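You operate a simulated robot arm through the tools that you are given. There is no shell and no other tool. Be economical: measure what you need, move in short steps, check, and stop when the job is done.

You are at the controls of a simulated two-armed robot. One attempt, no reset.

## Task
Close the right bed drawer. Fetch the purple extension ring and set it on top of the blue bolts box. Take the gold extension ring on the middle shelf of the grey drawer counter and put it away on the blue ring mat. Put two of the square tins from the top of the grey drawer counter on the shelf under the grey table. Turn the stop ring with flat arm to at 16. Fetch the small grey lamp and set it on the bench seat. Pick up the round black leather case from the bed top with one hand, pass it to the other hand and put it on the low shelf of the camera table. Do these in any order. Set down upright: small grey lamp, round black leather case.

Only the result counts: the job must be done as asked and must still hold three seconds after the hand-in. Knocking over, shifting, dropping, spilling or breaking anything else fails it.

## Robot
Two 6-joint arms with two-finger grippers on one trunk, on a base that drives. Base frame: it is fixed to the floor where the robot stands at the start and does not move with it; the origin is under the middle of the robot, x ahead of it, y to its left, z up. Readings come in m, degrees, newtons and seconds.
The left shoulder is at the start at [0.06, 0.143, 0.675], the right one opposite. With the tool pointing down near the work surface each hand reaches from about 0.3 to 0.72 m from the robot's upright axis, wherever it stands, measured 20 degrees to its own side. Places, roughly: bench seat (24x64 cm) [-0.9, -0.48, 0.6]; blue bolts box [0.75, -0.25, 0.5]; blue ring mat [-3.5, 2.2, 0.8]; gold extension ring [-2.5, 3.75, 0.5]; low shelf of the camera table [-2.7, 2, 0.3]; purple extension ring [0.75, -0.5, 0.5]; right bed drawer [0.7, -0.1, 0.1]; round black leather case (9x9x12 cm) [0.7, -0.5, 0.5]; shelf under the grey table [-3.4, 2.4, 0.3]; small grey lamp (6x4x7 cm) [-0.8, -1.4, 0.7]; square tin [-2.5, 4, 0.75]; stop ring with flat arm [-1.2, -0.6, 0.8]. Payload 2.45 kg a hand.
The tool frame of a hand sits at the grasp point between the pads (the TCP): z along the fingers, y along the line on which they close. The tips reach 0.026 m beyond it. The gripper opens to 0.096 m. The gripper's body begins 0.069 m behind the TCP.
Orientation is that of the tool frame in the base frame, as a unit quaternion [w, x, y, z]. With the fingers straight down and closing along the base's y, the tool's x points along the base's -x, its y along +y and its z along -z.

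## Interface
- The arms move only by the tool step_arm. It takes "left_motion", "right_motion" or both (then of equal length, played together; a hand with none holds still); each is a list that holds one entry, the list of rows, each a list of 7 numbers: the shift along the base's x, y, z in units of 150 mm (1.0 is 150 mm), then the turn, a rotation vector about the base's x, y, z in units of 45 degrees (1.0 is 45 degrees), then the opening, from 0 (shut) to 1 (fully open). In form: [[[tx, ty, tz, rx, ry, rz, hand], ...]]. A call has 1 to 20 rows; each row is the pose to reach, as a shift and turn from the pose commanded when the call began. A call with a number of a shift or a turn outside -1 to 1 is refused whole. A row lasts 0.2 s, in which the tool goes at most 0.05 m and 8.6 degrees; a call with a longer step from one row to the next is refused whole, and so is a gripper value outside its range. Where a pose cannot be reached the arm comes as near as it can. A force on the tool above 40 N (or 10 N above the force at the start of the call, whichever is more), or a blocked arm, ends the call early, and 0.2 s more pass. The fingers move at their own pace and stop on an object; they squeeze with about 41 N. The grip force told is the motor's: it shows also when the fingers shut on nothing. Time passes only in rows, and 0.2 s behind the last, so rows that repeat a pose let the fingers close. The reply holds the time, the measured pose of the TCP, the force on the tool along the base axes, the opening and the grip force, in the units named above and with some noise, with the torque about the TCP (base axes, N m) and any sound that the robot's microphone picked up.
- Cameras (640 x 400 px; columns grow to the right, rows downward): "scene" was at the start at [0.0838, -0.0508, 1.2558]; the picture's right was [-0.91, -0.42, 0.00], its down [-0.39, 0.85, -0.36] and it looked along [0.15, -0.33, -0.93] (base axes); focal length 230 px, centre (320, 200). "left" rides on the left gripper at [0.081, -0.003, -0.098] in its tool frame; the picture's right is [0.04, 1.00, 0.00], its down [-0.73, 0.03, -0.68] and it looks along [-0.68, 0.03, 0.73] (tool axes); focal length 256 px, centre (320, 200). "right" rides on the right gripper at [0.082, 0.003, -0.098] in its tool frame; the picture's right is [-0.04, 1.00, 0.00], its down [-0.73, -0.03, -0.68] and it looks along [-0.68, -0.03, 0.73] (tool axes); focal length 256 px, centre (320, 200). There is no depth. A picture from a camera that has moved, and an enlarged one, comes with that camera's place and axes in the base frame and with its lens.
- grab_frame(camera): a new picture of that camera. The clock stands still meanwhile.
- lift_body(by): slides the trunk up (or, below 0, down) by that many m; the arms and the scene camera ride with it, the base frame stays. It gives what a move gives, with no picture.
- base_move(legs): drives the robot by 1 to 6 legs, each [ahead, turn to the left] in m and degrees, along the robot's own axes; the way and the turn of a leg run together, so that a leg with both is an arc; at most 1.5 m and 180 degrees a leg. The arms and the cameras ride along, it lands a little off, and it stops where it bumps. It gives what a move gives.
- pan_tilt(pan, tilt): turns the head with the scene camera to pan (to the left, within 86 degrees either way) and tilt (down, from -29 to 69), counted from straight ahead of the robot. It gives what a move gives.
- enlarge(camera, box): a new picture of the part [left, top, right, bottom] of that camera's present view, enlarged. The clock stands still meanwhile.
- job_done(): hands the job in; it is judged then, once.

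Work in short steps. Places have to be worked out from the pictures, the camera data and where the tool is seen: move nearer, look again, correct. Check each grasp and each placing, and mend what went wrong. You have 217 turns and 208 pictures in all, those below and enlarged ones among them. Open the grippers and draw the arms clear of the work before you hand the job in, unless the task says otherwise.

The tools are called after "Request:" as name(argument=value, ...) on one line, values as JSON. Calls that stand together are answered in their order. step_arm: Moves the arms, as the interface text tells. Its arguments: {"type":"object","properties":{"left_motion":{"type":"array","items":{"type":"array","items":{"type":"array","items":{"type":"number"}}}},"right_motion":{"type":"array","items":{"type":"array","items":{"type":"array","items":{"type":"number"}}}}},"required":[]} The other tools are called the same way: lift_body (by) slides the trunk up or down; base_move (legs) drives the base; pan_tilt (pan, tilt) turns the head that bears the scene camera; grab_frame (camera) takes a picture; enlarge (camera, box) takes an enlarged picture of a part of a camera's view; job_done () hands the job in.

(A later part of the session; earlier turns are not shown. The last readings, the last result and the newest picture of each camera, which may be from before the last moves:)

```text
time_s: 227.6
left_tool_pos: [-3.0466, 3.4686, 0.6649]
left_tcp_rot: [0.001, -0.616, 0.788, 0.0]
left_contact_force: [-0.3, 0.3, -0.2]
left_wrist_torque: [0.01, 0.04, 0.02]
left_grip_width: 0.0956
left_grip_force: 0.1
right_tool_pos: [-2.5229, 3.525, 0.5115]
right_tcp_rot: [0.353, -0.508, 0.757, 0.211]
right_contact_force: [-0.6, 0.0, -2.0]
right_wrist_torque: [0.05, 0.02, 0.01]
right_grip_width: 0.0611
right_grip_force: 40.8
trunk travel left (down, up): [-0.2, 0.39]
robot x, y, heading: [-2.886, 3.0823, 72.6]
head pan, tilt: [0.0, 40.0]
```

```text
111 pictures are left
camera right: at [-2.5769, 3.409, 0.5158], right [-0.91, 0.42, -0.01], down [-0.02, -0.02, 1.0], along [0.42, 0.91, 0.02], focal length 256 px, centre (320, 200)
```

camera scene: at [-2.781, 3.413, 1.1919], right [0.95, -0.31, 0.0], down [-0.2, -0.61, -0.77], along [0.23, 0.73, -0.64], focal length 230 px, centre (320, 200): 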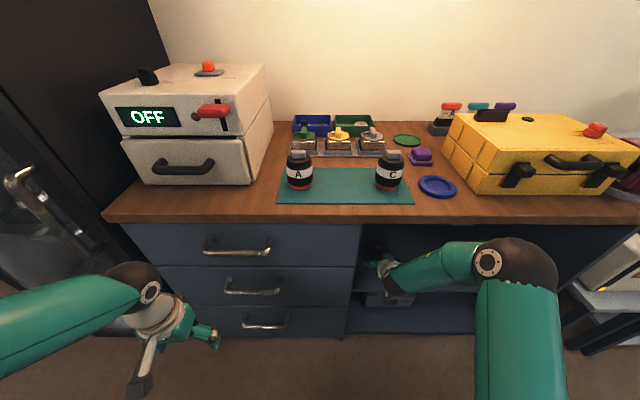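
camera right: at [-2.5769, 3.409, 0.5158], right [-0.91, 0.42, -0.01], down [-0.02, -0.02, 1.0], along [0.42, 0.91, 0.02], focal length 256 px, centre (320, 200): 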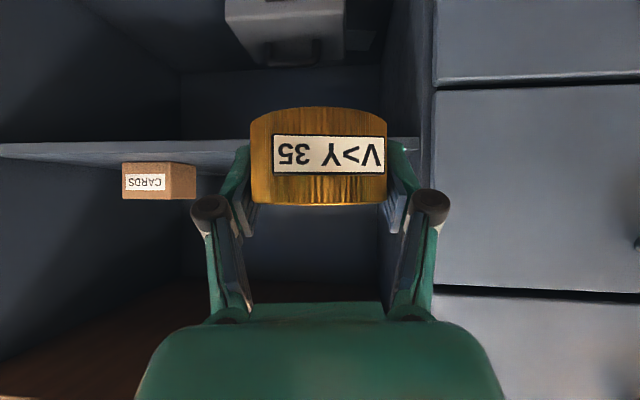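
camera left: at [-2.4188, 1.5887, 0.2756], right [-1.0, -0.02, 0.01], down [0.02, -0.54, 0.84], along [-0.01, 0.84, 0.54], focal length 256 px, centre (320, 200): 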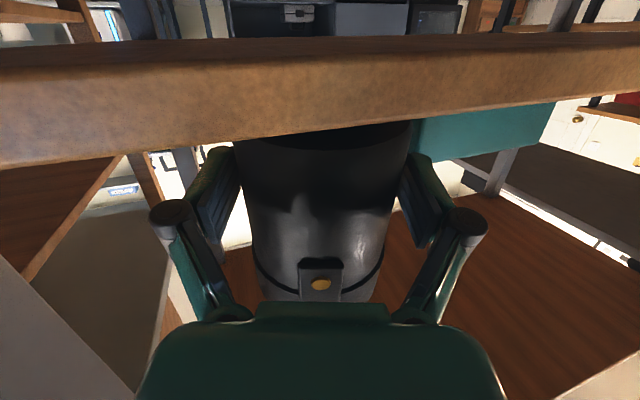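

Gold ring held in the right hand. Now raise the trunk fully, raise the right hand clear, and drive to the counter so the left can take a tin.

Request:
lift_body(by=0.39)

Request:
step_arm(right_motion=[[[-0.05, -0.15, 0.2, 0, 0, 0, 0], [-0.1, -0.3, 0.4, 0, 0, 0, 0], [-0.15, -0.45, 0.6, 0, 0, 0, 0], [-0.2, -0.6, 0.8, 0, 0, 0, 0], [-0.2, -0.6, 1.0, 0, 0, 0, 0]]])

Request:
grab_frame(camera="scene")

```text
time_s: 231.4
left_tool_pos: [-3.0464, 3.4685, 1.0545]
left_tcp_rot: [0.001, -0.615, 0.788, 0.0]
left_contact_force: [0.5, -0.1, -0.5]
left_wrist_torque: [0.0, 0.01, 0.01]
left_grip_width: 0.0959
left_grip_force: 0.1
right_tool_pos: [-2.5235, 3.5258, 0.9021]
right_tcp_rot: [0.353, -0.508, 0.757, 0.211]
right_contact_force: [-0.1, 0.2, -0.9]
right_wrist_torque: [0.02, -0.01, -0.01]
right_grip_width: 0.0604
right_grip_force: 40.8
trunk travel left (down, up): [-0.59, 0.0]
robot x, y, heading: [-2.8847, 3.0815, 72.1]
head pan, tilt: [0.0, 40.0]
```

```text
time_s: 232.6
left_tool_pos: [-3.0472, 3.467, 1.0542]
left_tcp_rot: [0.0, -0.616, 0.788, -0.001]
left_contact_force: [-0.3, 0.8, -0.2]
left_wrist_torque: [0.01, 0.0, 0.0]
left_grip_width: 0.096
left_grip_force: 0.0
right_tool_pos: [-2.5478, 3.4556, 1.0615]
right_tcp_rot: [0.352, -0.508, 0.757, 0.21]
right_contact_force: [0.5, -0.2, -1.1]
right_wrist_torque: [0.04, -0.02, 0.0]
right_grip_width: 0.0605
right_grip_force: 41.0
right hand out of reach, approached as far as the arm can: row 3, 4, 5
trunk travel left (down, up): [-0.59, 0.0]
robot x, y, heading: [-2.8826, 3.0841, 72.3]
head pan, tilt: [0.0, 40.0]
```

```text
110 pictures are left
camera scene: at [-2.842, 3.2226, 1.582], right [0.95, -0.3, 0.0], down [-0.2, -0.61, -0.77], along [0.23, 0.73, -0.64], focal length 230 px, centre (320, 200)
```

scene: 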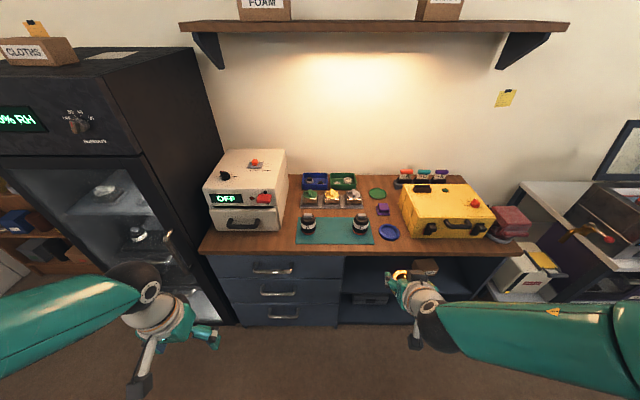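

Drive 0.3 m in, all hands above the counter height.

Request:
base_move(legs=[[0.3, 0]])

Request:
step_arm(left_motion=[[[0.25, 0.05, 0, 0, 0, 0, 1], [0.5, 0.1, 0, 0, 0, 0, 1], [0.75, 0.15, 0, 0, 0, 0, 1], [0.9, 0.2, 0, 0, 0, 0, 1]]])

Request:
grab_frame(camera="left")

Request:
grab_frame(camera="scene")

```text
time_s: 234.6
left_tool_pos: [-2.9518, 3.755, 1.0544]
left_tcp_rot: [-0.001, -0.614, 0.789, 0.0]
left_contact_force: [0.1, 0.0, 0.7]
left_wrist_torque: [-0.06, 0.01, 0.0]
left_grip_width: 0.0962
left_grip_force: 0.0
right_tool_pos: [-2.4545, 3.7409, 1.0601]
right_tcp_rot: [0.352, -0.507, 0.758, 0.21]
right_contact_force: [0.4, 0.2, -0.9]
right_wrist_torque: [-0.03, 0.01, 0.02]
right_grip_width: 0.0605
right_grip_force: 41.1
trunk travel left (down, up): [-0.59, 0.0]
robot x, y, heading: [-2.7938, 3.3698, 71.6]
head pan, tilt: [0.0, 40.0]
```

```text
time_s: 235.6
left_tool_pos: [-2.8168, 3.7836, 1.055]
left_tcp_rot: [-0.001, -0.614, 0.789, 0.0]
left_contact_force: [-0.4, -0.5, -0.4]
left_wrist_torque: [-0.01, 0.0, -0.01]
left_grip_width: 0.0962
left_grip_force: 0.0
right_tool_pos: [-2.4553, 3.7388, 1.0609]
right_tcp_rot: [0.352, -0.507, 0.758, 0.21]
right_contact_force: [0.7, 1.1, -1.9]
right_wrist_torque: [0.03, -0.02, 0.01]
right_grip_width: 0.0604
right_grip_force: 40.9
trunk travel left (down, up): [-0.59, 0.0]
robot x, y, heading: [-2.795, 3.3678, 71.8]
head pan, tilt: [0.0, 40.0]
```

```text
109 pictures are left
camera left: at [-2.8356, 3.7044, 1.154], right [-0.98, 0.21, 0.0], down [0.15, 0.72, 0.68], along [0.14, 0.66, -0.73], focal length 256 px, centre (320, 200)
```

left: 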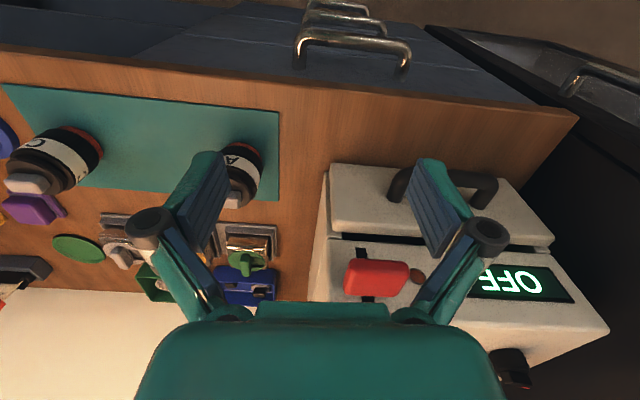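

```text
108 pictures are left
camera scene: at [-2.7493, 3.5089, 1.5819], right [0.95, -0.31, 0.0], down [-0.2, -0.61, -0.77], along [0.24, 0.73, -0.64], focal length 230 px, centre (320, 200)
```

scene: 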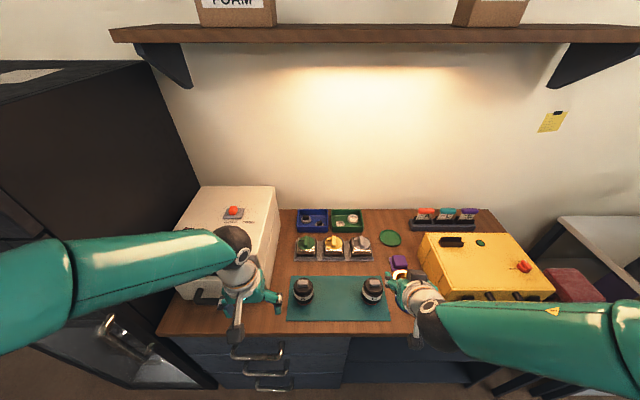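

Move the left hand over the green tin (≈(-2.632,4.043)).

Request:
step_arm(left_motion=[[[0.15, 0.2, 0, 0, 0, -0.03, 1], [0.3, 0.42, 0, 0, 0, -0.06, 1], [0.46, 0.64, 0, 0, 0, -0.09, 1], [0.6, 0.85, 0, 0, 0, -0.09, 1]]])

Request:
step_arm(left_motion=[[[0.16, 0.2, 0, 0, 0, 0, 1], [0.32, 0.42, 0, 0, 0, 0, 1], [0.48, 0.64, 0, 0, 0, 0, 1], [0.62, 0.8, 0, 0, 0, 0, 1]]])

Request:
grab_frame(camera="left")

Request:
enlarge(camera="scene", box=[240, 180, 440, 330])

```text
time_s: 236.6
left_tool_pos: [-2.7265, 3.9112, 1.0567]
left_tcp_rot: [0.001, -0.585, 0.811, -0.001]
left_contact_force: [0.6, 0.6, 0.0]
left_wrist_torque: [-0.02, 0.0, -0.02]
left_grip_width: 0.0958
left_grip_force: 0.0
right_tool_pos: [-2.4536, 3.7416, 1.0605]
right_tcp_rot: [0.351, -0.508, 0.758, 0.21]
right_contact_force: [0.7, 0.3, -1.3]
right_wrist_torque: [0.01, 0.03, 0.01]
right_grip_width: 0.0606
right_grip_force: 40.5
trunk travel left (down, up): [-0.59, 0.0]
robot x, y, heading: [-2.7959, 3.3755, 71.8]
head pan, tilt: [0.0, 40.0]
```

```text
time_s: 237.6
left_tool_pos: [-2.658, 4.0026, 1.0562]
left_tcp_rot: [0.001, -0.586, 0.811, 0.0]
left_contact_force: [-0.2, -0.4, -0.2]
left_wrist_torque: [0.01, -0.04, 0.0]
left_grip_width: 0.0959
left_grip_force: 0.0
left hand out of reach, approached as far as the arm can: row 4
right_tool_pos: [-2.4564, 3.7376, 1.0616]
right_tcp_rot: [0.353, -0.507, 0.758, 0.21]
right_contact_force: [-1.4, -0.2, -0.9]
right_wrist_torque: [0.04, -0.04, 0.01]
right_grip_width: 0.0603
right_grip_force: 40.9
trunk travel left (down, up): [-0.59, 0.0]
robot x, y, heading: [-2.7965, 3.371, 71.8]
head pan, tilt: [0.0, 40.0]
```

```text
107 pictures are left
camera left: at [-2.6805, 3.9255, 1.1547], right [-0.96, 0.28, 0.0], down [0.2, 0.71, 0.68], along [0.19, 0.65, -0.73], focal length 256 px, centre (320, 200)
```

left: 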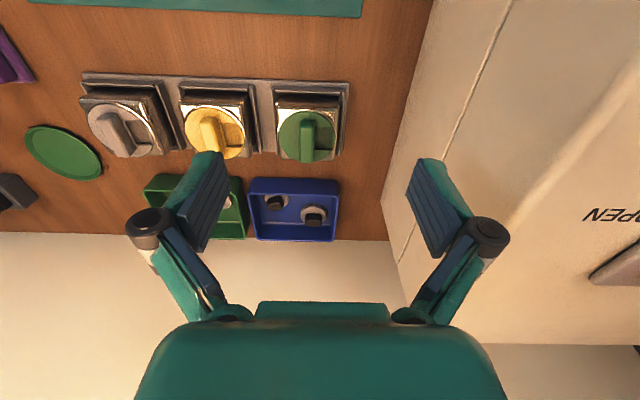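

```text
2.67 times, centred on (340, 255) of scene
camera zoom: at [-2.7519, 3.5063, 1.5822], right [0.95, -0.31, 0.0], down [-0.2, -0.61, -0.77], along [0.24, 0.73, -0.64], focal length 613 px, centre (267, 53)
```

zoom: 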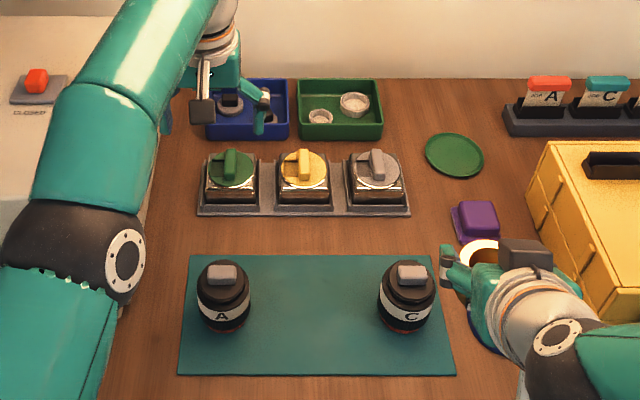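

Taking tins is better with both hands free (grey and yellow), so I deliver the gold ring first. Back out from the counter and turn toward the left end.

Request:
base_move(legs=[[-0.38, 0], [-0.05, 45], [0.05, 45]])

Request:
pan_tilt(pan=30, tilt=35)

Request:
grab_frame(camera="scene")

```text
time_s: 241.0
left_tool_pos: [-2.8878, 3.6472, 1.0558]
left_tcp_rot: [0.0, -0.655, 0.755, -0.001]
left_contact_force: [-0.8, 0.1, 0.3]
left_wrist_torque: [0.0, -0.04, 0.02]
left_grip_width: 0.0961
left_grip_force: 0.0
right_tool_pos: [-2.644, 3.4203, 1.0615]
right_tcp_rot: [0.333, -0.571, 0.711, 0.239]
right_contact_force: [-0.4, 0.3, -1.0]
right_wrist_torque: [0.02, -0.01, -0.04]
right_grip_width: 0.0601
right_grip_force: 41.1
trunk travel left (down, up): [-0.59, 0.0]
robot x, y, heading: [-2.9074, 2.997, 81.7]
head pan, tilt: [0.0, 40.0]
stopped in leg 2: the robot was blocked; the commanded pose is now the measured one
```

```text
time_s: 241.9
left_tool_pos: [-2.8869, 3.6473, 1.0537]
left_tcp_rot: [0.001, -0.655, 0.756, -0.001]
left_contact_force: [-0.1, -0.6, 0.0]
left_wrist_torque: [-0.01, 0.0, -0.01]
left_grip_width: 0.0962
left_grip_force: 0.1
right_tool_pos: [-2.6418, 3.4205, 1.0611]
right_tcp_rot: [0.333, -0.571, 0.711, 0.24]
right_contact_force: [-1.2, -0.4, -1.6]
right_wrist_torque: [0.02, -0.02, -0.01]
right_grip_width: 0.0602
right_grip_force: 41.3
trunk travel left (down, up): [-0.59, 0.0]
robot x, y, heading: [-2.9096, 2.9955, 81.6]
head pan, tilt: [30.0, 35.0]
```

```text
105 pictures are left
camera scene: at [-2.9308, 3.1386, 1.5895], right [0.93, 0.37, 0.0], down [0.21, -0.53, -0.82], along [-0.3, 0.76, -0.57], focal length 230 px, centre (320, 200)
```

scene: 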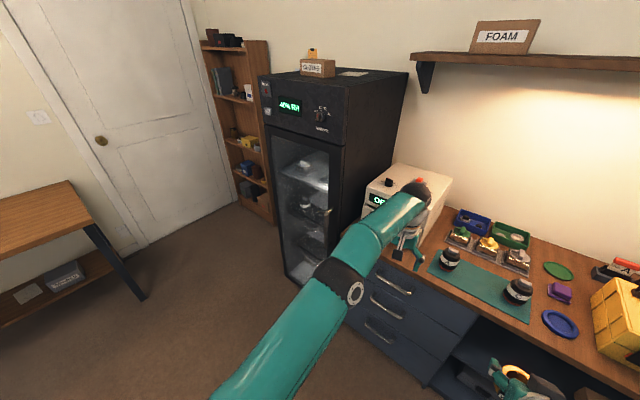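

Pull the left arm in, since it is far out near the cabinet, then retry the turn.

Request:
step_arm(left_motion=[[[-0.03, -0.2, 0, 0, 0, 0, 1], [-0.06, -0.4, 0, 0, 0, 0, 1], [-0.1, -0.6, 0, 0, 0, 0, 1], [-0.12, -0.83, 0, 0, 0, 0, 1]]])

Request:
step_arm(left_motion=[[[-0.03, -0.2, 0, 0, 0, 0, 1], [-0.06, -0.4, 0, 0, 0, 0, 1], [-0.1, -0.6, 0, 0, 0, 0, 1], [-0.12, -0.83, 0, 0, 0, 0, 1]]])

Request:
base_move(legs=[[0.08, 80], [0.5, 0]])

```text
time_s: 242.9
left_tool_pos: [-2.9039, 3.5209, 1.0563]
left_tcp_rot: [0.001, -0.655, 0.755, 0.0]
left_contact_force: [0.3, -0.1, 0.2]
left_wrist_torque: [0.02, 0.02, -0.01]
left_grip_width: 0.0961
left_grip_force: 0.0
right_tool_pos: [-2.643, 3.4203, 1.0618]
right_tcp_rot: [0.333, -0.571, 0.712, 0.239]
right_contact_force: [-0.2, -0.1, -1.1]
right_wrist_torque: [0.03, 0.0, -0.02]
right_grip_width: 0.0601
right_grip_force: 40.8
trunk travel left (down, up): [-0.59, 0.0]
robot x, y, heading: [-2.9071, 2.9953, 81.8]
head pan, tilt: [30.0, 35.0]
```

```text
time_s: 243.9
left_tool_pos: [-2.924, 3.3976, 1.0558]
left_tcp_rot: [0.001, -0.655, 0.755, 0.0]
left_contact_force: [-0.7, 0.3, -0.1]
left_wrist_torque: [0.04, 0.02, 0.03]
left_grip_width: 0.096
left_grip_force: 0.1
right_tool_pos: [-2.6431, 3.4197, 1.0611]
right_tcp_rot: [0.333, -0.571, 0.711, 0.24]
right_contact_force: [1.0, -0.9, -1.2]
right_wrist_torque: [0.02, 0.01, 0.01]
right_grip_width: 0.06
right_grip_force: 40.9
trunk travel left (down, up): [-0.59, 0.0]
robot x, y, heading: [-2.9111, 2.9989, 81.6]
head pan, tilt: [30.0, 35.0]
```

```text
time_s: 247.6
left_tool_pos: [-3.3318, 3.1701, 1.057]
left_tcp_rot: [-0.001, 0.973, -0.231, 0.001]
left_contact_force: [-1.1, -0.2, -0.9]
left_wrist_torque: [0.05, -0.04, -0.02]
left_grip_width: 0.096
left_grip_force: 0.1
right_tool_pos: [-3.2643, 3.444, 1.0631]
right_tcp_rot: [-0.132, 0.879, -0.243, -0.388]
right_contact_force: [-0.6, -0.2, -1.7]
right_wrist_torque: [0.03, -0.04, -0.04]
right_grip_width: 0.0599
right_grip_force: 40.8
trunk travel left (down, up): [-0.59, 0.0]
robot x, y, heading: [-2.9258, 3.0965, 154.9]
head pan, tilt: [30.0, 35.0]
stopped in leg 1: the robot was blocked; the commanded pose is now the measured one
```

Turned. Drive left along the aisle, then turn in modest legs to face back down the gap.

Request:
base_move(legs=[[0.95, 0], [0.02, 33], [0.02, 33], [0.02, 31]])

Request:
grab_frame(camera="scene")

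```text
time_s: 256.5
left_tool_pos: [-4.043, 3.1302, 1.0568]
left_tcp_rot: [-0.002, 0.938, 0.347, -0.001]
left_contact_force: [0.5, -0.9, 0.2]
left_wrist_torque: [0.05, 0.05, -0.03]
left_grip_width: 0.0962
left_grip_force: 0.1
right_tool_pos: [-4.2691, 3.2987, 1.0635]
right_tcp_rot: [0.105, 0.866, 0.285, -0.396]
right_contact_force: [0.1, 0.2, -1.0]
right_wrist_torque: [0.02, 0.05, -0.04]
right_grip_width: 0.0594
right_grip_force: 41.1
trunk travel left (down, up): [-0.59, 0.0]
robot x, y, heading: [-3.8472, 3.5135, -137.4]
head pan, tilt: [30.0, 35.0]
stopped in leg 4: the robot was blocked; the commanded pose is now the measured one
```

```text
104 pictures are left
camera scene: at [-3.9154, 3.3835, 1.5893], right [-0.95, 0.3, 0.0], down [0.17, 0.55, -0.82], along [-0.25, -0.78, -0.58], focal length 230 px, centre (320, 200)
```

scene: 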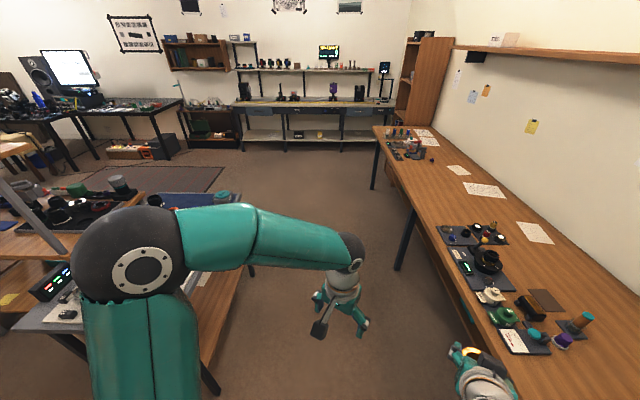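

Request:
base_move(legs=[[0.03, 30], [0.6, 0], [0.45, 0]])

Request:
pan_tilt(pan=45, tilt=45)

Request:
grab_frame(camera="scene")

```text
time_s: 264.0
left_tool_pos: [-4.1614, 2.0465, 1.0577]
left_tcp_rot: [-0.001, 0.819, 0.574, 0.0]
left_contact_force: [0.5, -0.6, -0.1]
left_wrist_torque: [0.01, 0.0, 0.0]
left_grip_width: 0.0959
left_grip_force: 0.1
right_tool_pos: [-4.4419, 2.0824, 1.0625]
right_tcp_rot: [0.203, 0.766, 0.495, -0.356]
right_contact_force: [-0.5, 0.7, -1.1]
right_wrist_torque: [-0.01, 0.04, 0.0]
right_grip_width: 0.0591
right_grip_force: 41.0
trunk travel left (down, up): [-0.59, 0.0]
robot x, y, heading: [-4.1805, 2.4783, -107.6]
head pan, tilt: [30.0, 35.0]
```

```text
time_s: 264.7
left_tool_pos: [-4.1607, 2.0475, 1.0588]
left_tcp_rot: [-0.001, 0.819, 0.574, -0.001]
left_contact_force: [-0.6, -0.5, 0.4]
left_wrist_torque: [-0.01, -0.02, 0.01]
left_grip_width: 0.096
left_grip_force: 0.1
right_tool_pos: [-4.4413, 2.0835, 1.0634]
right_tcp_rot: [0.204, 0.766, 0.496, -0.355]
right_contact_force: [0.7, -0.6, -1.1]
right_wrist_torque: [0.02, -0.02, -0.02]
right_grip_width: 0.059
right_grip_force: 41.0
trunk travel left (down, up): [-0.59, 0.0]
robot x, y, heading: [-4.1825, 2.4788, -107.5]
head pan, tilt: [45.0, 45.0]
```

```text
103 pictures are left
camera scene: at [-4.1605, 2.3461, 1.5747], right [-0.89, -0.46, 0.0], down [-0.32, 0.63, -0.71], along [0.33, -0.63, -0.71], focal length 230 px, centre (320, 200)
```

scene: 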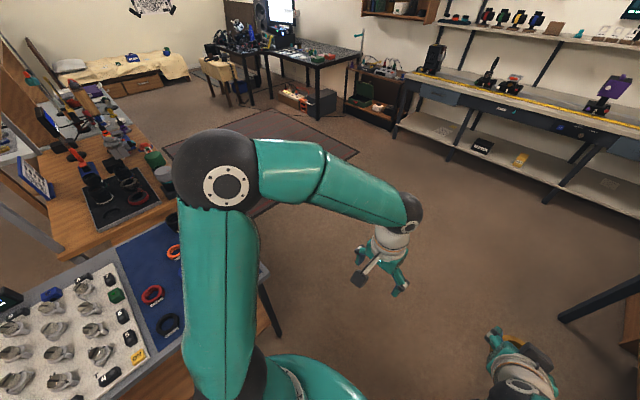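

Beside the grey table. Turn left in three legs to face it.

Request:
base_move(legs=[[0.0, 30], [0.0, 30], [0.0, 30]])

Request:
pan_tilt(pan=0, tilt=50)

Request:
grab_frame(camera="scene")

Request:
grab_frame(camera="right")

```text
time_s: 269.7
left_tool_pos: [-3.7478, 2.4275, 1.0588]
left_tcp_rot: [-0.002, 0.246, 0.969, -0.003]
left_contact_force: [-0.3, 1.1, 0.9]
left_wrist_torque: [-0.07, 0.02, -0.01]
left_grip_width: 0.096
left_grip_force: 0.0
right_tool_pos: [-3.8239, 2.1573, 1.0639]
right_tcp_rot: [0.386, 0.258, 0.875, -0.139]
right_contact_force: [0.1, 1.0, -1.2]
right_wrist_torque: [-0.11, 0.04, -0.06]
right_grip_width: 0.0591
right_grip_force: 41.3
trunk travel left (down, up): [-0.59, 0.0]
robot x, y, heading: [-4.2019, 2.429, -24.4]
head pan, tilt: [45.0, 45.0]
stopped in leg 3: the robot was blocked; the commanded pose is now the measured one
```

```text
time_s: 270.8
left_tool_pos: [-3.7496, 2.4257, 1.0599]
left_tcp_rot: [0.0, 0.247, 0.969, -0.001]
left_contact_force: [0.9, -0.9, -0.2]
left_wrist_torque: [-0.05, 0.02, 0.02]
left_grip_width: 0.096
left_grip_force: 0.1
right_tool_pos: [-3.8267, 2.154, 1.0637]
right_tcp_rot: [0.386, 0.259, 0.875, -0.137]
right_contact_force: [-0.1, -0.4, -0.9]
right_wrist_torque: [-0.02, -0.02, 0.03]
right_grip_width: 0.059
right_grip_force: 40.9
trunk travel left (down, up): [-0.59, 0.0]
robot x, y, heading: [-4.1979, 2.4271, -24.0]
head pan, tilt: [0.0, 50.0]
```

```text
102 pictures are left
camera scene: at [-4.0752, 2.3701, 1.5678], right [-0.41, -0.91, 0.0], down [-0.7, 0.32, -0.64], along [0.59, -0.27, -0.77], focal length 230 px, centre (320, 200)
```

scene: 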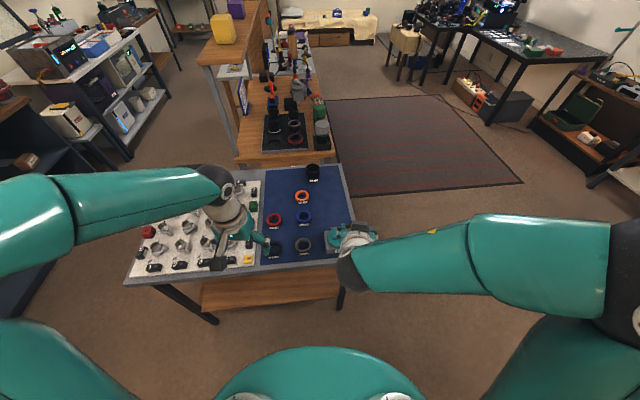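

```text
101 pictures are left
camera right: at [-3.9302, 2.2267, 1.069], right [0.58, 0.81, -0.01], down [-0.01, 0.02, 1.0], along [0.81, -0.58, 0.02], focal length 256 px, centre (320, 200)
```

right: 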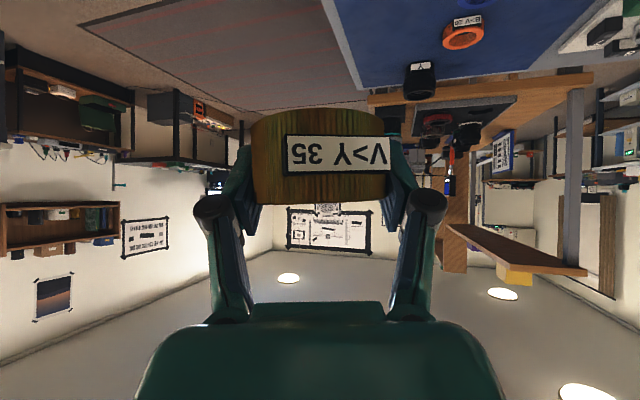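

Zoom on the mat to find a free spot.

Request:
enlarge(camera="scene", box=[200, 140, 400, 290])

```text
2.67 times, centred on (300, 215) of scene
camera zoom: at [-4.0752, 2.3701, 1.5678], right [-0.41, -0.91, 0.0], down [-0.7, 0.32, -0.64], along [0.59, -0.27, -0.77], focal length 613 px, centre (373, 160)
```

zoom: 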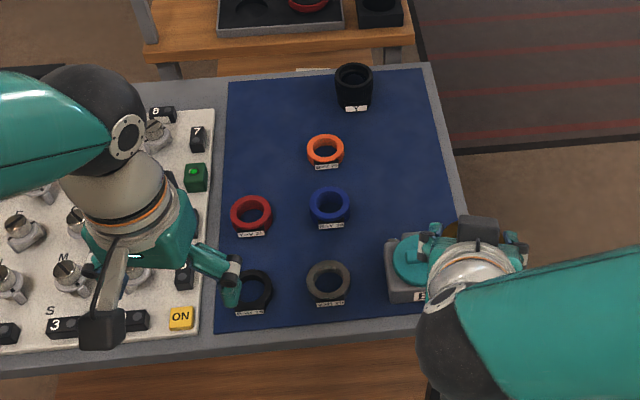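

Free spot right of blue/orange rings. To keep the hand's camera clear of the clamp, I yaw the right hand ~75° left so it comes from the table's right edge.

Request:
step_arm(right_motion=[[[-0.02, -0.05, 0, 0, 0, 0.17, 0], [-0.04, -0.1, 0, 0, 0, 0.34, 0], [-0.06, -0.15, 0, 0, 0, 0.51, 0], [-0.08, -0.2, 0, 0, 0, 0.68, 0], [-0.1, -0.25, 0, 0, 0, 0.85, 0], [-0.1, -0.3, 0, 0, 0, 1, 0]]])

Request:
step_arm(right_motion=[[[0, 0, 0, 0, 0, 0.17, 0], [0, 0, 0, 0, 0, 0.34, 0], [0, 0, 0, 0, 0, 0.5, 0], [0, 0, 0, 0, 0, 0.67, 0]]])

Request:
grab_frame(camera="scene")

```text
time_s: 272.2
left_tool_pos: [-3.7513, 2.4256, 1.06]
left_tcp_rot: [-0.001, 0.247, 0.969, -0.001]
left_contact_force: [0.4, 1.0, 0.5]
left_wrist_torque: [-0.03, 0.0, -0.02]
left_grip_width: 0.0959
left_grip_force: 0.1
right_tool_pos: [-3.8519, 2.1537, 1.0992]
right_tcp_rot: [0.406, -0.077, 0.91, 0.008]
right_contact_force: [-0.7, -0.2, -1.8]
right_wrist_torque: [0.01, -0.01, -0.02]
right_grip_width: 0.0596
right_grip_force: 40.9
right hand out of reach, approached as far as the arm can: row 5, 6
trunk travel left (down, up): [-0.59, 0.0]
robot x, y, heading: [-4.1993, 2.4298, -24.3]
head pan, tilt: [0.0, 50.0]
```

```text
time_s: 273.2
left_tool_pos: [-3.75, 2.4239, 1.0594]
left_tcp_rot: [-0.001, 0.247, 0.969, 0.0]
left_contact_force: [0.4, 0.1, 0.7]
left_wrist_torque: [0.0, 0.01, -0.01]
left_grip_width: 0.0961
left_grip_force: 0.0
right_tool_pos: [-3.8498, 2.1533, 1.0974]
right_tcp_rot: [0.39, -0.328, 0.851, 0.127]
right_contact_force: [-0.3, -0.3, -1.5]
right_wrist_torque: [0.04, 0.02, 0.0]
right_grip_width: 0.0592
right_grip_force: 40.8
right hand out of reach, approached as far as the arm can: row 1
trunk travel left (down, up): [-0.59, 0.0]
robot x, y, heading: [-4.2018, 2.4256, -24.5]
head pan, tilt: [0.0, 50.0]
```

```text
99 pictures are left
camera scene: at [-4.0749, 2.369, 1.5677], right [-0.41, -0.91, 0.0], down [-0.7, 0.32, -0.64], along [0.58, -0.27, -0.77], focal length 230 px, centre (320, 200)
```

scene: 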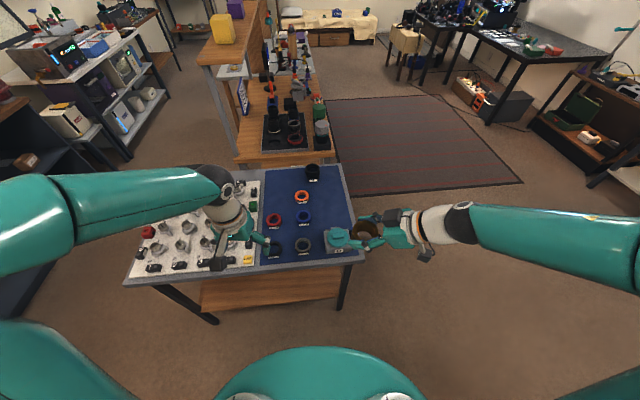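

Hand now comes from the right. A left-hand picture will fix the mat's height and the rings' places.

Request:
grab_frame(camera="left")

Request:
enlarge(camera="scene", box=[240, 150, 400, 270])

```text
98 pictures are left
camera left: at [-3.8238, 2.4607, 1.1575], right [0.44, 0.9, 0.0], down [0.66, -0.32, 0.68], along [0.61, -0.3, -0.74], focal length 256 px, centre (320, 200)
```

left: 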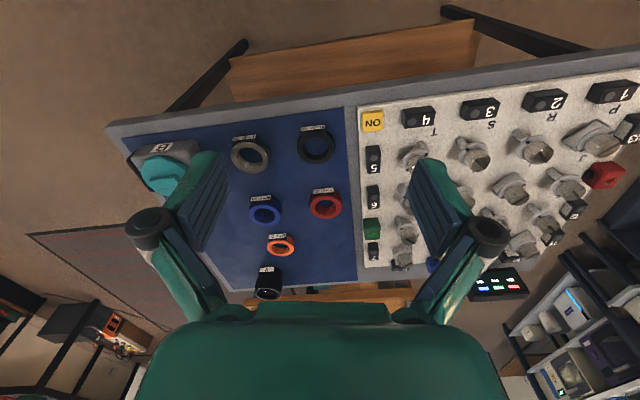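

```text
3.33 times, centred on (320, 210) of scene
camera zoom: at [-4.0749, 2.369, 1.5677], right [-0.41, -0.91, 0.0], down [-0.7, 0.32, -0.64], along [0.58, -0.27, -0.77], focal length 767 px, centre (320, 167)
```

zoom: 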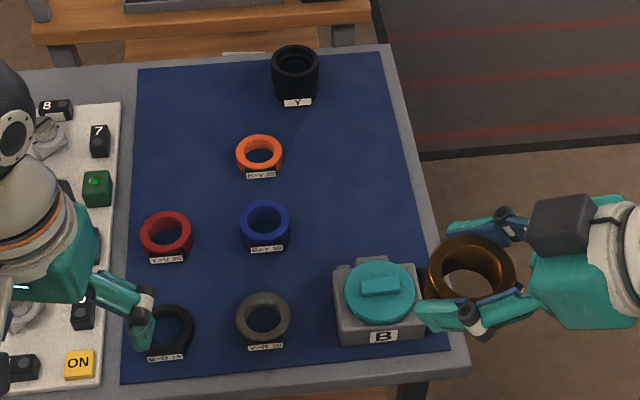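

Mat top ≈0.765; chosen spot (-3.529,2.084). Drive in 0.13 m and bring the ring above it.

Request:
base_move(legs=[[0.13, 0]])

Request:
step_arm(right_motion=[[[0.2, -0.02, 0, 0, 0, 0, 0], [0.4, -0.04, 0, 0, 0, 0, 0], [0.6, -0.05, 0, 0, 0, 0, 0], [0.8, -0.06, 0, 0, 0, 0, 0], [1, -0.08, 0, 0, 0, 0, 0]]])

Request:
grab_frame(camera="scene")

```text
time_s: 274.5
left_tool_pos: [-3.6281, 2.3689, 1.0586]
left_tcp_rot: [-0.002, 0.247, 0.969, 0.0]
left_contact_force: [0.4, 0.7, -0.3]
left_wrist_torque: [0.01, 0.04, 0.02]
left_grip_width: 0.096
left_grip_force: 0.0
right_tool_pos: [-3.7293, 2.0977, 1.0962]
right_tcp_rot: [0.39, -0.327, 0.851, 0.127]
right_contact_force: [0.7, -0.3, -1.1]
right_wrist_torque: [0.01, 0.03, 0.02]
right_grip_width: 0.0591
right_grip_force: 41.0
trunk travel left (down, up): [-0.59, 0.0]
robot x, y, heading: [-4.0803, 2.3742, -24.6]
head pan, tilt: [0.0, 50.0]
```

```text
time_s: 275.7
left_tool_pos: [-3.6291, 2.3706, 1.0602]
left_tcp_rot: [-0.001, 0.247, 0.969, -0.001]
left_contact_force: [-0.5, -0.1, 0.2]
left_wrist_torque: [0.01, 0.02, -0.05]
left_grip_width: 0.096
left_grip_force: 0.0
right_tool_pos: [-3.5809, 2.0856, 1.0974]
right_tcp_rot: [0.389, -0.328, 0.851, 0.127]
right_contact_force: [0.1, 0.8, -1.6]
right_wrist_torque: [0.0, 0.02, 0.01]
right_grip_width: 0.0591
right_grip_force: 40.3
trunk travel left (down, up): [-0.59, 0.0]
robot x, y, heading: [-4.0802, 2.3746, -24.2]
head pan, tilt: [0.0, 50.0]
```

```text
96 pictures are left
camera scene: at [-3.9543, 2.3155, 1.5676], right [-0.41, -0.91, 0.0], down [-0.7, 0.32, -0.64], along [0.58, -0.27, -0.77], focal length 230 px, centre (320, 200)
```

scene: 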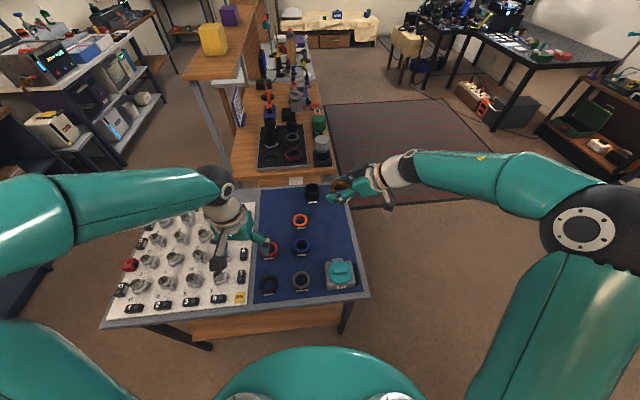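

Shift the last 5 cm and lower in two stages to z≈0.83.

Request:
step_arm(right_motion=[[[0.15, 0, -0.2, 0, 0, 0, 0], [0.3, 0, -0.4, 0, 0, 0, 0], [0.35, 0, -0.6, 0, 0, 0, 0], [0.35, 0, -0.8, 0, 0, 0, 0], [0.35, 0, -1.0, 0, 0, 0, 0]]])

Request:
step_arm(right_motion=[[[0, 0, -0.2, 0, 0, 0, 0], [0, 0, -0.4, 0, 0, 0, 0], [0, 0, -0.6, 0, 0, 0, 0], [0, 0, -0.8, 0, 0, 0, 0]]])

Request:
enlarge(camera="scene", box=[240, 160, 440, 300])

Request:
grab_frame(camera="right")

```text
time_s: 276.9
left_tool_pos: [-3.6299, 2.3708, 1.0602]
left_tcp_rot: [-0.001, 0.247, 0.969, 0.0]
left_contact_force: [0.7, -1.0, 0.6]
left_wrist_torque: [0.01, 0.02, 0.01]
left_grip_width: 0.096
left_grip_force: 0.0
right_tool_pos: [-3.5273, 2.0865, 0.9462]
right_tcp_rot: [0.39, -0.328, 0.851, 0.127]
right_contact_force: [0.6, 0.1, -1.2]
right_wrist_torque: [0.05, -0.02, 0.02]
right_grip_width: 0.059
right_grip_force: 40.8
trunk travel left (down, up): [-0.59, 0.0]
robot x, y, heading: [-4.0794, 2.3698, -24.5]
head pan, tilt: [0.0, 50.0]
```

```text
time_s: 277.9
left_tool_pos: [-3.6293, 2.3701, 1.0586]
left_tcp_rot: [-0.001, 0.247, 0.969, 0.0]
left_contact_force: [0.2, -1.3, -1.2]
left_wrist_torque: [0.01, 0.02, -0.04]
left_grip_width: 0.0959
left_grip_force: 0.1
right_tool_pos: [-3.529, 2.0858, 0.8249]
right_tcp_rot: [0.39, -0.328, 0.851, 0.126]
right_contact_force: [-0.6, -0.5, -1.4]
right_wrist_torque: [0.03, -0.05, 0.04]
right_grip_width: 0.0591
right_grip_force: 41.0
trunk travel left (down, up): [-0.59, 0.0]
robot x, y, heading: [-4.0826, 2.3726, -24.5]
head pan, tilt: [0.0, 50.0]
```

```text
2.86 times, centred on (340, 230) of scene
camera zoom: at [-3.9544, 2.3152, 1.5677], right [-0.41, -0.91, 0.0], down [-0.7, 0.32, -0.64], along [0.58, -0.27, -0.77], focal length 657 px, centre (263, 114)
```

zoom: 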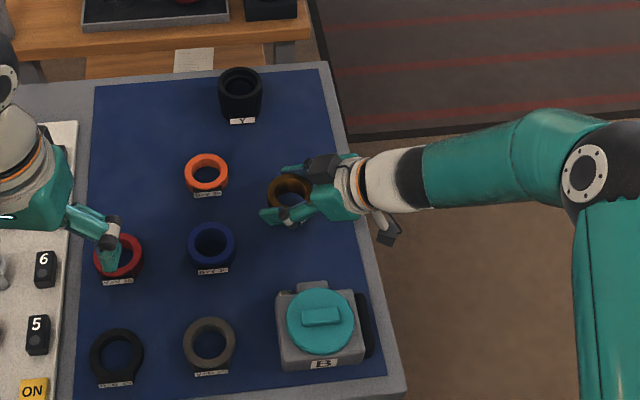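

```text
94 pictures are left
camera right: at [-3.627, 2.0035, 0.829], right [-0.64, 0.77, -0.01], down [-0.02, -0.01, 1.0], along [0.77, 0.64, 0.02], focal length 256 px, centre (320, 200)
```

right: 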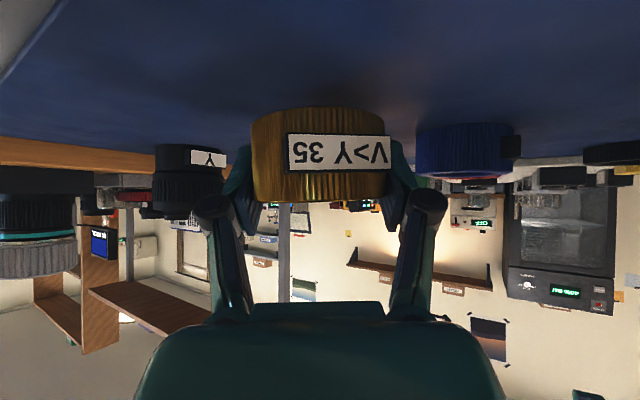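

Ring is over a clear spot, about 3 cm above the mat. Lower gently.

Request:
step_arm(right_motion=[[[0, 0, -0.07, 0, 0, 0, 0], [0, 0, -0.13, 0, 0, 0, 0], [0, 0, -0.17, 0, 0, 0, 0]]])

```text
time_s: 278.8
left_tool_pos: [-3.6325, 2.3701, 1.0602]
left_tcp_rot: [0.0, 0.247, 0.969, 0.0]
left_contact_force: [-0.7, -0.8, 0.3]
left_wrist_torque: [-0.01, -0.01, 0.0]
left_grip_width: 0.0961
left_grip_force: 0.1
right_tool_pos: [-3.5272, 2.0874, 0.809]
right_tcp_rot: [0.395, -0.328, 0.849, 0.127]
right_contact_force: [-10.3, -0.8, 14.8]
right_wrist_torque: [0.35, 0.63, 0.33]
right_grip_width: 0.0595
right_grip_force: 40.4
trunk travel left (down, up): [-0.59, 0.0]
robot x, y, heading: [-4.0868, 2.3709, -24.7]
head pan, tilt: [0.0, 50.0]
stopped in row 3 (right hand): the force on the tool passed its limit at 48 N (the readings are from after the stop); the commanded pose is now the measured one
```

Contact at z 0.809. Open and withdraw back-upwards along the tool, then look.

Request:
step_arm(right_motion=[[[0, 0, 0.01, 0, 0, 0, 0.9], [0, 0, 0.01, 0, 0, 0, 0.9], [-0.05, -0.04, 0.08, 0, 0, 0, 0.9], [-0.1, -0.08, 0.2, 0, 0, 0, 0.9], [-0.15, -0.12, 0.4, 0, 0, 0, 0.9], [-0.2, -0.17, 0.65, 0, 0, 0, 0.9], [-0.25, -0.2, 0.9, 0, 0, 0, 0.9]]])

Request:
enlarge(camera="scene", box=[240, 160, 440, 300])

```text
time_s: 280.4
left_tool_pos: [-3.6301, 2.3702, 1.0601]
left_tcp_rot: [-0.001, 0.247, 0.969, -0.001]
left_contact_force: [0.5, -0.2, 0.6]
left_wrist_torque: [-0.01, 0.01, -0.03]
left_grip_width: 0.0959
left_grip_force: 0.1
right_tool_pos: [-3.5656, 2.0576, 0.9426]
right_tcp_rot: [0.393, -0.328, 0.849, 0.127]
right_contact_force: [-0.1, 0.1, 0.6]
right_wrist_torque: [-0.01, -0.04, 0.02]
right_grip_width: 0.0862
right_grip_force: 0.1
trunk travel left (down, up): [-0.59, 0.0]
robot x, y, heading: [-4.0841, 2.3705, -24.3]
head pan, tilt: [0.0, 50.0]
```

```text
2.86 times, centred on (340, 230) of scene
camera zoom: at [-3.9563, 2.3162, 1.5678], right [-0.41, -0.91, 0.0], down [-0.7, 0.32, -0.64], along [0.59, -0.27, -0.77], focal length 657 px, centre (263, 114)
```

zoom: 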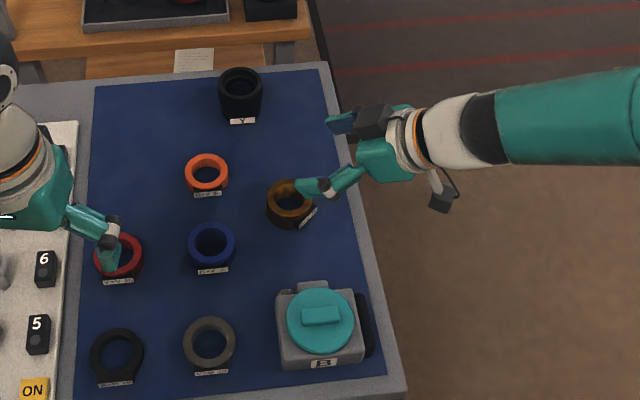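

Gold ring is put away on the mat. Raise the right hand and start restoring it to tool-down while backing off.

Request:
step_arm(right_motion=[[[0, 0, 0.25, 0, 0, 0, 1], [-0.05, 0, 0.5, 0, 0, 0, 1], [-0.1, 0, 0.75, 0, 0, 0, 1], [-0.15, 0, 0.9, 0, 0, 0, 1]]])

Request:
base_move(legs=[[-0.2, 0]])

Request:
step_arm(right_motion=[[[0, 0, 0, 0, 0, -0.17, 1], [0, 0, 0, 0, 0, -0.34, 1], [0, 0, 0, 0, 0, -0.51, 1], [0, 0, 0, 0, 0, -0.68, 1], [0, 0, 0, 0, 0, -0.85, 1], [0, 0, 0, 0, 0, -1, 1]]])

Request:
step_arm(right_motion=[[[0, 0, 0, 0, 0, -0.11, 1], [0, 0, 0, 0, 0, -0.22, 1], [0, 0, 0, 0, 0, -0.33, 1]]])

Request:
grab_frame(camera="scene")

```text
time_s: 281.4
left_tool_pos: [-3.6312, 2.3703, 1.061]
left_tcp_rot: [0.0, 0.247, 0.969, -0.001]
left_contact_force: [0.1, -0.5, -0.6]
left_wrist_torque: [-0.03, -0.02, -0.01]
left_grip_width: 0.0959
left_grip_force: 0.1
right_tool_pos: [-3.5873, 2.0575, 1.0757]
right_tcp_rot: [0.394, -0.328, 0.849, 0.127]
right_contact_force: [-0.2, -0.4, -0.4]
right_wrist_torque: [0.0, 0.0, 0.0]
right_grip_width: 0.096
right_grip_force: 0.0
trunk travel left (down, up): [-0.59, 0.0]
robot x, y, heading: [-4.0806, 2.3714, -24.3]
head pan, tilt: [0.0, 50.0]
```

```text
time_s: 283.0
left_tool_pos: [-3.8161, 2.453, 1.0623]
left_tcp_rot: [0.0, 0.248, 0.969, -0.001]
left_contact_force: [-0.3, 0.1, 0.1]
left_wrist_torque: [0.0, -0.03, -0.02]
left_grip_width: 0.0962
left_grip_force: 0.0
right_tool_pos: [-3.7728, 2.1403, 1.0772]
right_tcp_rot: [0.394, -0.326, 0.85, 0.126]
right_contact_force: [-0.4, 0.5, 0.3]
right_wrist_torque: [-0.03, -0.03, -0.08]
right_grip_width: 0.096
right_grip_force: 0.1
trunk travel left (down, up): [-0.59, 0.0]
robot x, y, heading: [-4.2696, 2.4554, -24.3]
head pan, tilt: [0.0, 50.0]
```

```text
time_s: 284.4
left_tool_pos: [-3.8153, 2.4539, 1.0598]
left_tcp_rot: [0.0, 0.248, 0.969, -0.002]
left_contact_force: [-0.1, 0.9, -1.1]
left_wrist_torque: [-0.02, -0.01, -0.02]
left_grip_width: 0.0957
left_grip_force: 0.0
right_tool_pos: [-3.7719, 2.1405, 1.0783]
right_tcp_rot: [0.413, 0.022, 0.91, -0.037]
right_contact_force: [0.8, 0.3, 0.1]
right_wrist_torque: [0.0, 0.03, 0.0]
right_grip_width: 0.096
right_grip_force: 0.1
right hand out of reach, approached as far as the arm can: row 5
trunk travel left (down, up): [-0.59, 0.0]
robot x, y, heading: [-4.2649, 2.4588, -24.4]
head pan, tilt: [0.0, 50.0]
```

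```text
time_s: 285.2
left_tool_pos: [-3.8154, 2.454, 1.0606]
left_tcp_rot: [-0.001, 0.248, 0.969, -0.002]
left_contact_force: [0.4, -0.5, -0.4]
left_wrist_torque: [-0.05, -0.02, -0.03]
left_grip_width: 0.0961
left_grip_force: 0.0
right_tool_pos: [-3.7721, 2.1401, 1.0767]
right_tcp_rot: [0.405, 0.142, 0.899, -0.089]
right_contact_force: [0.0, 0.5, 0.3]
right_wrist_torque: [-0.01, 0.0, 0.03]
right_grip_width: 0.096
right_grip_force: 0.1
trunk travel left (down, up): [-0.59, 0.0]
robot x, y, heading: [-4.2656, 2.4574, -24.7]
head pan, tilt: [0.0, 50.0]
```

```text
92 pictures are left
camera scene: at [-4.1403, 2.4003, 1.5677], right [-0.42, -0.91, 0.0], down [-0.7, 0.32, -0.64], along [0.58, -0.27, -0.77], focal length 230 px, centre (320, 200)
```

scene: 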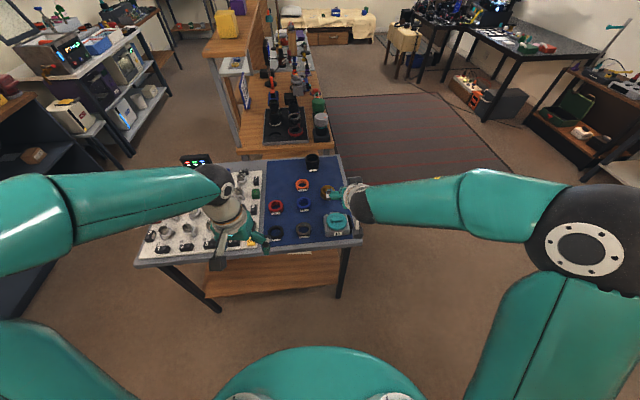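

Pitch the right hand back down and tuck it, then turn left to face up the gap.

Request:
step_arm(right_motion=[[[-0.15, -0.03, 0, 0.055, 0.14, 0, 1], [-0.3, -0.06, 0, 0.11, 0.28, 0, 1], [-0.45, -0.09, 0, 0.16, 0.42, 0, 1], [-0.6, -0.12, 0, 0.22, 0.56, 0, 1], [-0.75, -0.15, 0, 0.27, 0.7, 0, 1], [-0.9, -0.18, 0, 0.325, 0.845, 0, 1], [-0.9, -0.18, 0, 0.38, 0.99, 0, 1]]])

Request:
base_move(legs=[[0, 32], [0, 32], [0, 32], [0.95, 0]])

```text
time_s: 286.8
left_tool_pos: [-3.8133, 2.4539, 1.0594]
left_tcp_rot: [-0.001, 0.248, 0.969, 0.0]
left_contact_force: [-0.5, -0.2, -0.8]
left_wrist_torque: [0.0, 0.0, 0.0]
left_grip_width: 0.096
left_grip_force: 0.0
right_tool_pos: [-3.9049, 2.1129, 1.0761]
right_tcp_rot: [0.008, 0.155, 0.988, -0.003]
right_contact_force: [0.4, -1.4, 0.5]
right_wrist_torque: [0.0, 0.03, -0.02]
right_grip_width: 0.0962
right_grip_force: 0.0
trunk travel left (down, up): [-0.59, 0.0]
robot x, y, heading: [-4.2663, 2.4549, -24.6]
head pan, tilt: [0.0, 50.0]
```

```text
time_s: 291.5
left_tool_pos: [-4.1378, 2.8938, 1.0602]
left_tcp_rot: [0.001, -0.386, 0.923, -0.003]
left_contact_force: [-0.9, 0.5, -1.4]
left_wrist_torque: [-0.08, -0.06, 0.03]
left_grip_width: 0.0959
left_grip_force: 0.0
right_tool_pos: [-3.8355, 2.7112, 1.0783]
right_tcp_rot: [0.01, -0.472, 0.881, 0.002]
right_contact_force: [-0.7, 0.5, 0.3]
right_wrist_torque: [-0.07, 0.0, 0.02]
right_grip_width: 0.096
right_grip_force: 0.1
trunk travel left (down, up): [-0.59, 0.0]
robot x, y, heading: [-4.2256, 2.4253, 50.9]
head pan, tilt: [0.0, 50.0]
stopped in leg 3: the robot was blocked; the commanded pose is now the measured one
```

Request:
base_move(legs=[[0.05, 20], [0.9, 0]])

Request:
base_move(legs=[[0.05, -45], [0.05, -45]])

```text
time_s: 297.6
left_tool_pos: [-3.9803, 3.8014, 1.062]
left_tcp_rot: [0.001, -0.539, 0.842, -0.002]
left_contact_force: [-0.2, -0.2, -0.1]
left_wrist_torque: [-0.01, 0.04, 0.0]
left_grip_width: 0.0959
left_grip_force: 0.1
right_tool_pos: [-3.6329, 3.7352, 1.0774]
right_tcp_rot: [0.008, -0.617, 0.787, 0.006]
right_contact_force: [-1.1, -0.5, -0.5]
right_wrist_torque: [-0.01, 0.02, -0.01]
right_grip_width: 0.096
right_grip_force: 0.0
trunk travel left (down, up): [-0.59, 0.0]
robot x, y, heading: [-3.9062, 3.332, 71.0]
head pan, tilt: [0.0, 50.0]
```

```text
time_s: 302.1
left_tool_pos: [-3.3789, 3.5256, 1.0629]
left_tcp_rot: [0.0, 0.129, 0.992, 0.001]
left_contact_force: [0.2, -0.9, -0.5]
left_wrist_torque: [0.05, 0.02, -0.02]
left_grip_width: 0.0957
left_grip_force: 0.0
right_tool_pos: [-3.3847, 3.1729, 1.0765]
right_tcp_rot: [0.009, 0.031, 0.999, 0.0]
right_contact_force: [-0.5, -1.6, -0.5]
right_wrist_torque: [0.1, -0.01, -0.01]
right_grip_width: 0.0961
right_grip_force: 0.2
trunk travel left (down, up): [-0.59, 0.0]
robot x, y, heading: [-3.8211, 3.4257, -10.8]
head pan, tilt: [0.0, 50.0]
stopped in leg 2: the robot was blocked; the commanded pose is now the measured one
```

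Request:
base_move(legs=[[0.1, -9], [0.92, 0], [0.03, 45]])

Request:
base_move(legs=[[0.0, 46]])

Request:
pan_tilt(pan=0, tilt=45)

Request:
grab_frame(camera="scene")

```text
time_s: 310.1
left_tool_pos: [-2.5313, 3.4329, 1.0626]
left_tcp_rot: [0.0, -0.189, 0.982, -0.001]
left_contact_force: [0.3, 0.5, -0.8]
left_wrist_torque: [-0.01, 0.01, -0.02]
left_grip_width: 0.0961
left_grip_force: 0.0
right_tool_pos: [-2.3261, 3.1448, 1.0796]
right_tcp_rot: [0.01, -0.283, 0.959, 0.002]
right_contact_force: [0.6, -0.2, 0.4]
right_wrist_torque: [0.0, 0.03, -0.03]
right_grip_width: 0.0957
right_grip_force: 0.1
trunk travel left (down, up): [-0.59, 0.0]
robot x, y, heading: [-2.8147, 3.0597, 25.3]
head pan, tilt: [0.0, 50.0]
```

```text
time_s: 312.9
left_tool_pos: [-2.8901, 3.522, 1.0637]
left_tcp_rot: [0.0, -0.563, 0.827, -0.001]
left_contact_force: [0.3, -0.2, -0.6]
left_wrist_torque: [0.01, 0.01, -0.02]
left_grip_width: 0.0958
left_grip_force: 0.1
right_tool_pos: [-2.5423, 3.4734, 1.0788]
right_tcp_rot: [0.008, -0.639, 0.769, 0.005]
right_contact_force: [0.0, 0.0, -0.4]
right_wrist_torque: [0.0, 0.0, 0.0]
right_grip_width: 0.0961
right_grip_force: 0.0
trunk travel left (down, up): [-0.59, 0.0]
robot x, y, heading: [-2.7818, 3.0486, 71.2]
head pan, tilt: [0.0, 50.0]
```

```text
time_s: 313.6
left_tool_pos: [-2.8927, 3.5213, 1.0632]
left_tcp_rot: [0.0, -0.562, 0.827, -0.002]
left_contact_force: [-0.7, 0.0, -0.5]
left_wrist_torque: [0.0, -0.03, 0.02]
left_grip_width: 0.0961
left_grip_force: 0.1
right_tool_pos: [-2.5427, 3.4733, 1.0804]
right_tcp_rot: [0.009, -0.639, 0.769, 0.005]
right_contact_force: [-0.7, 0.2, 0.1]
right_wrist_torque: [-0.04, -0.02, -0.01]
right_grip_width: 0.0959
right_grip_force: 0.0
trunk travel left (down, up): [-0.59, 0.0]
robot x, y, heading: [-2.7793, 3.0498, 71.2]
head pan, tilt: [0.0, 45.0]
```

```text
91 pictures are left
camera scene: at [-2.738, 3.1847, 1.5746], right [0.95, -0.32, 0.0], down [-0.22, -0.67, -0.71], along [0.23, 0.67, -0.71], focal length 230 px, centre (320, 200)
```

scene: 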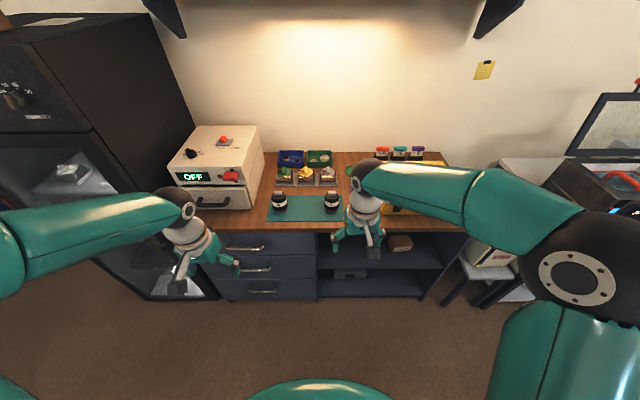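

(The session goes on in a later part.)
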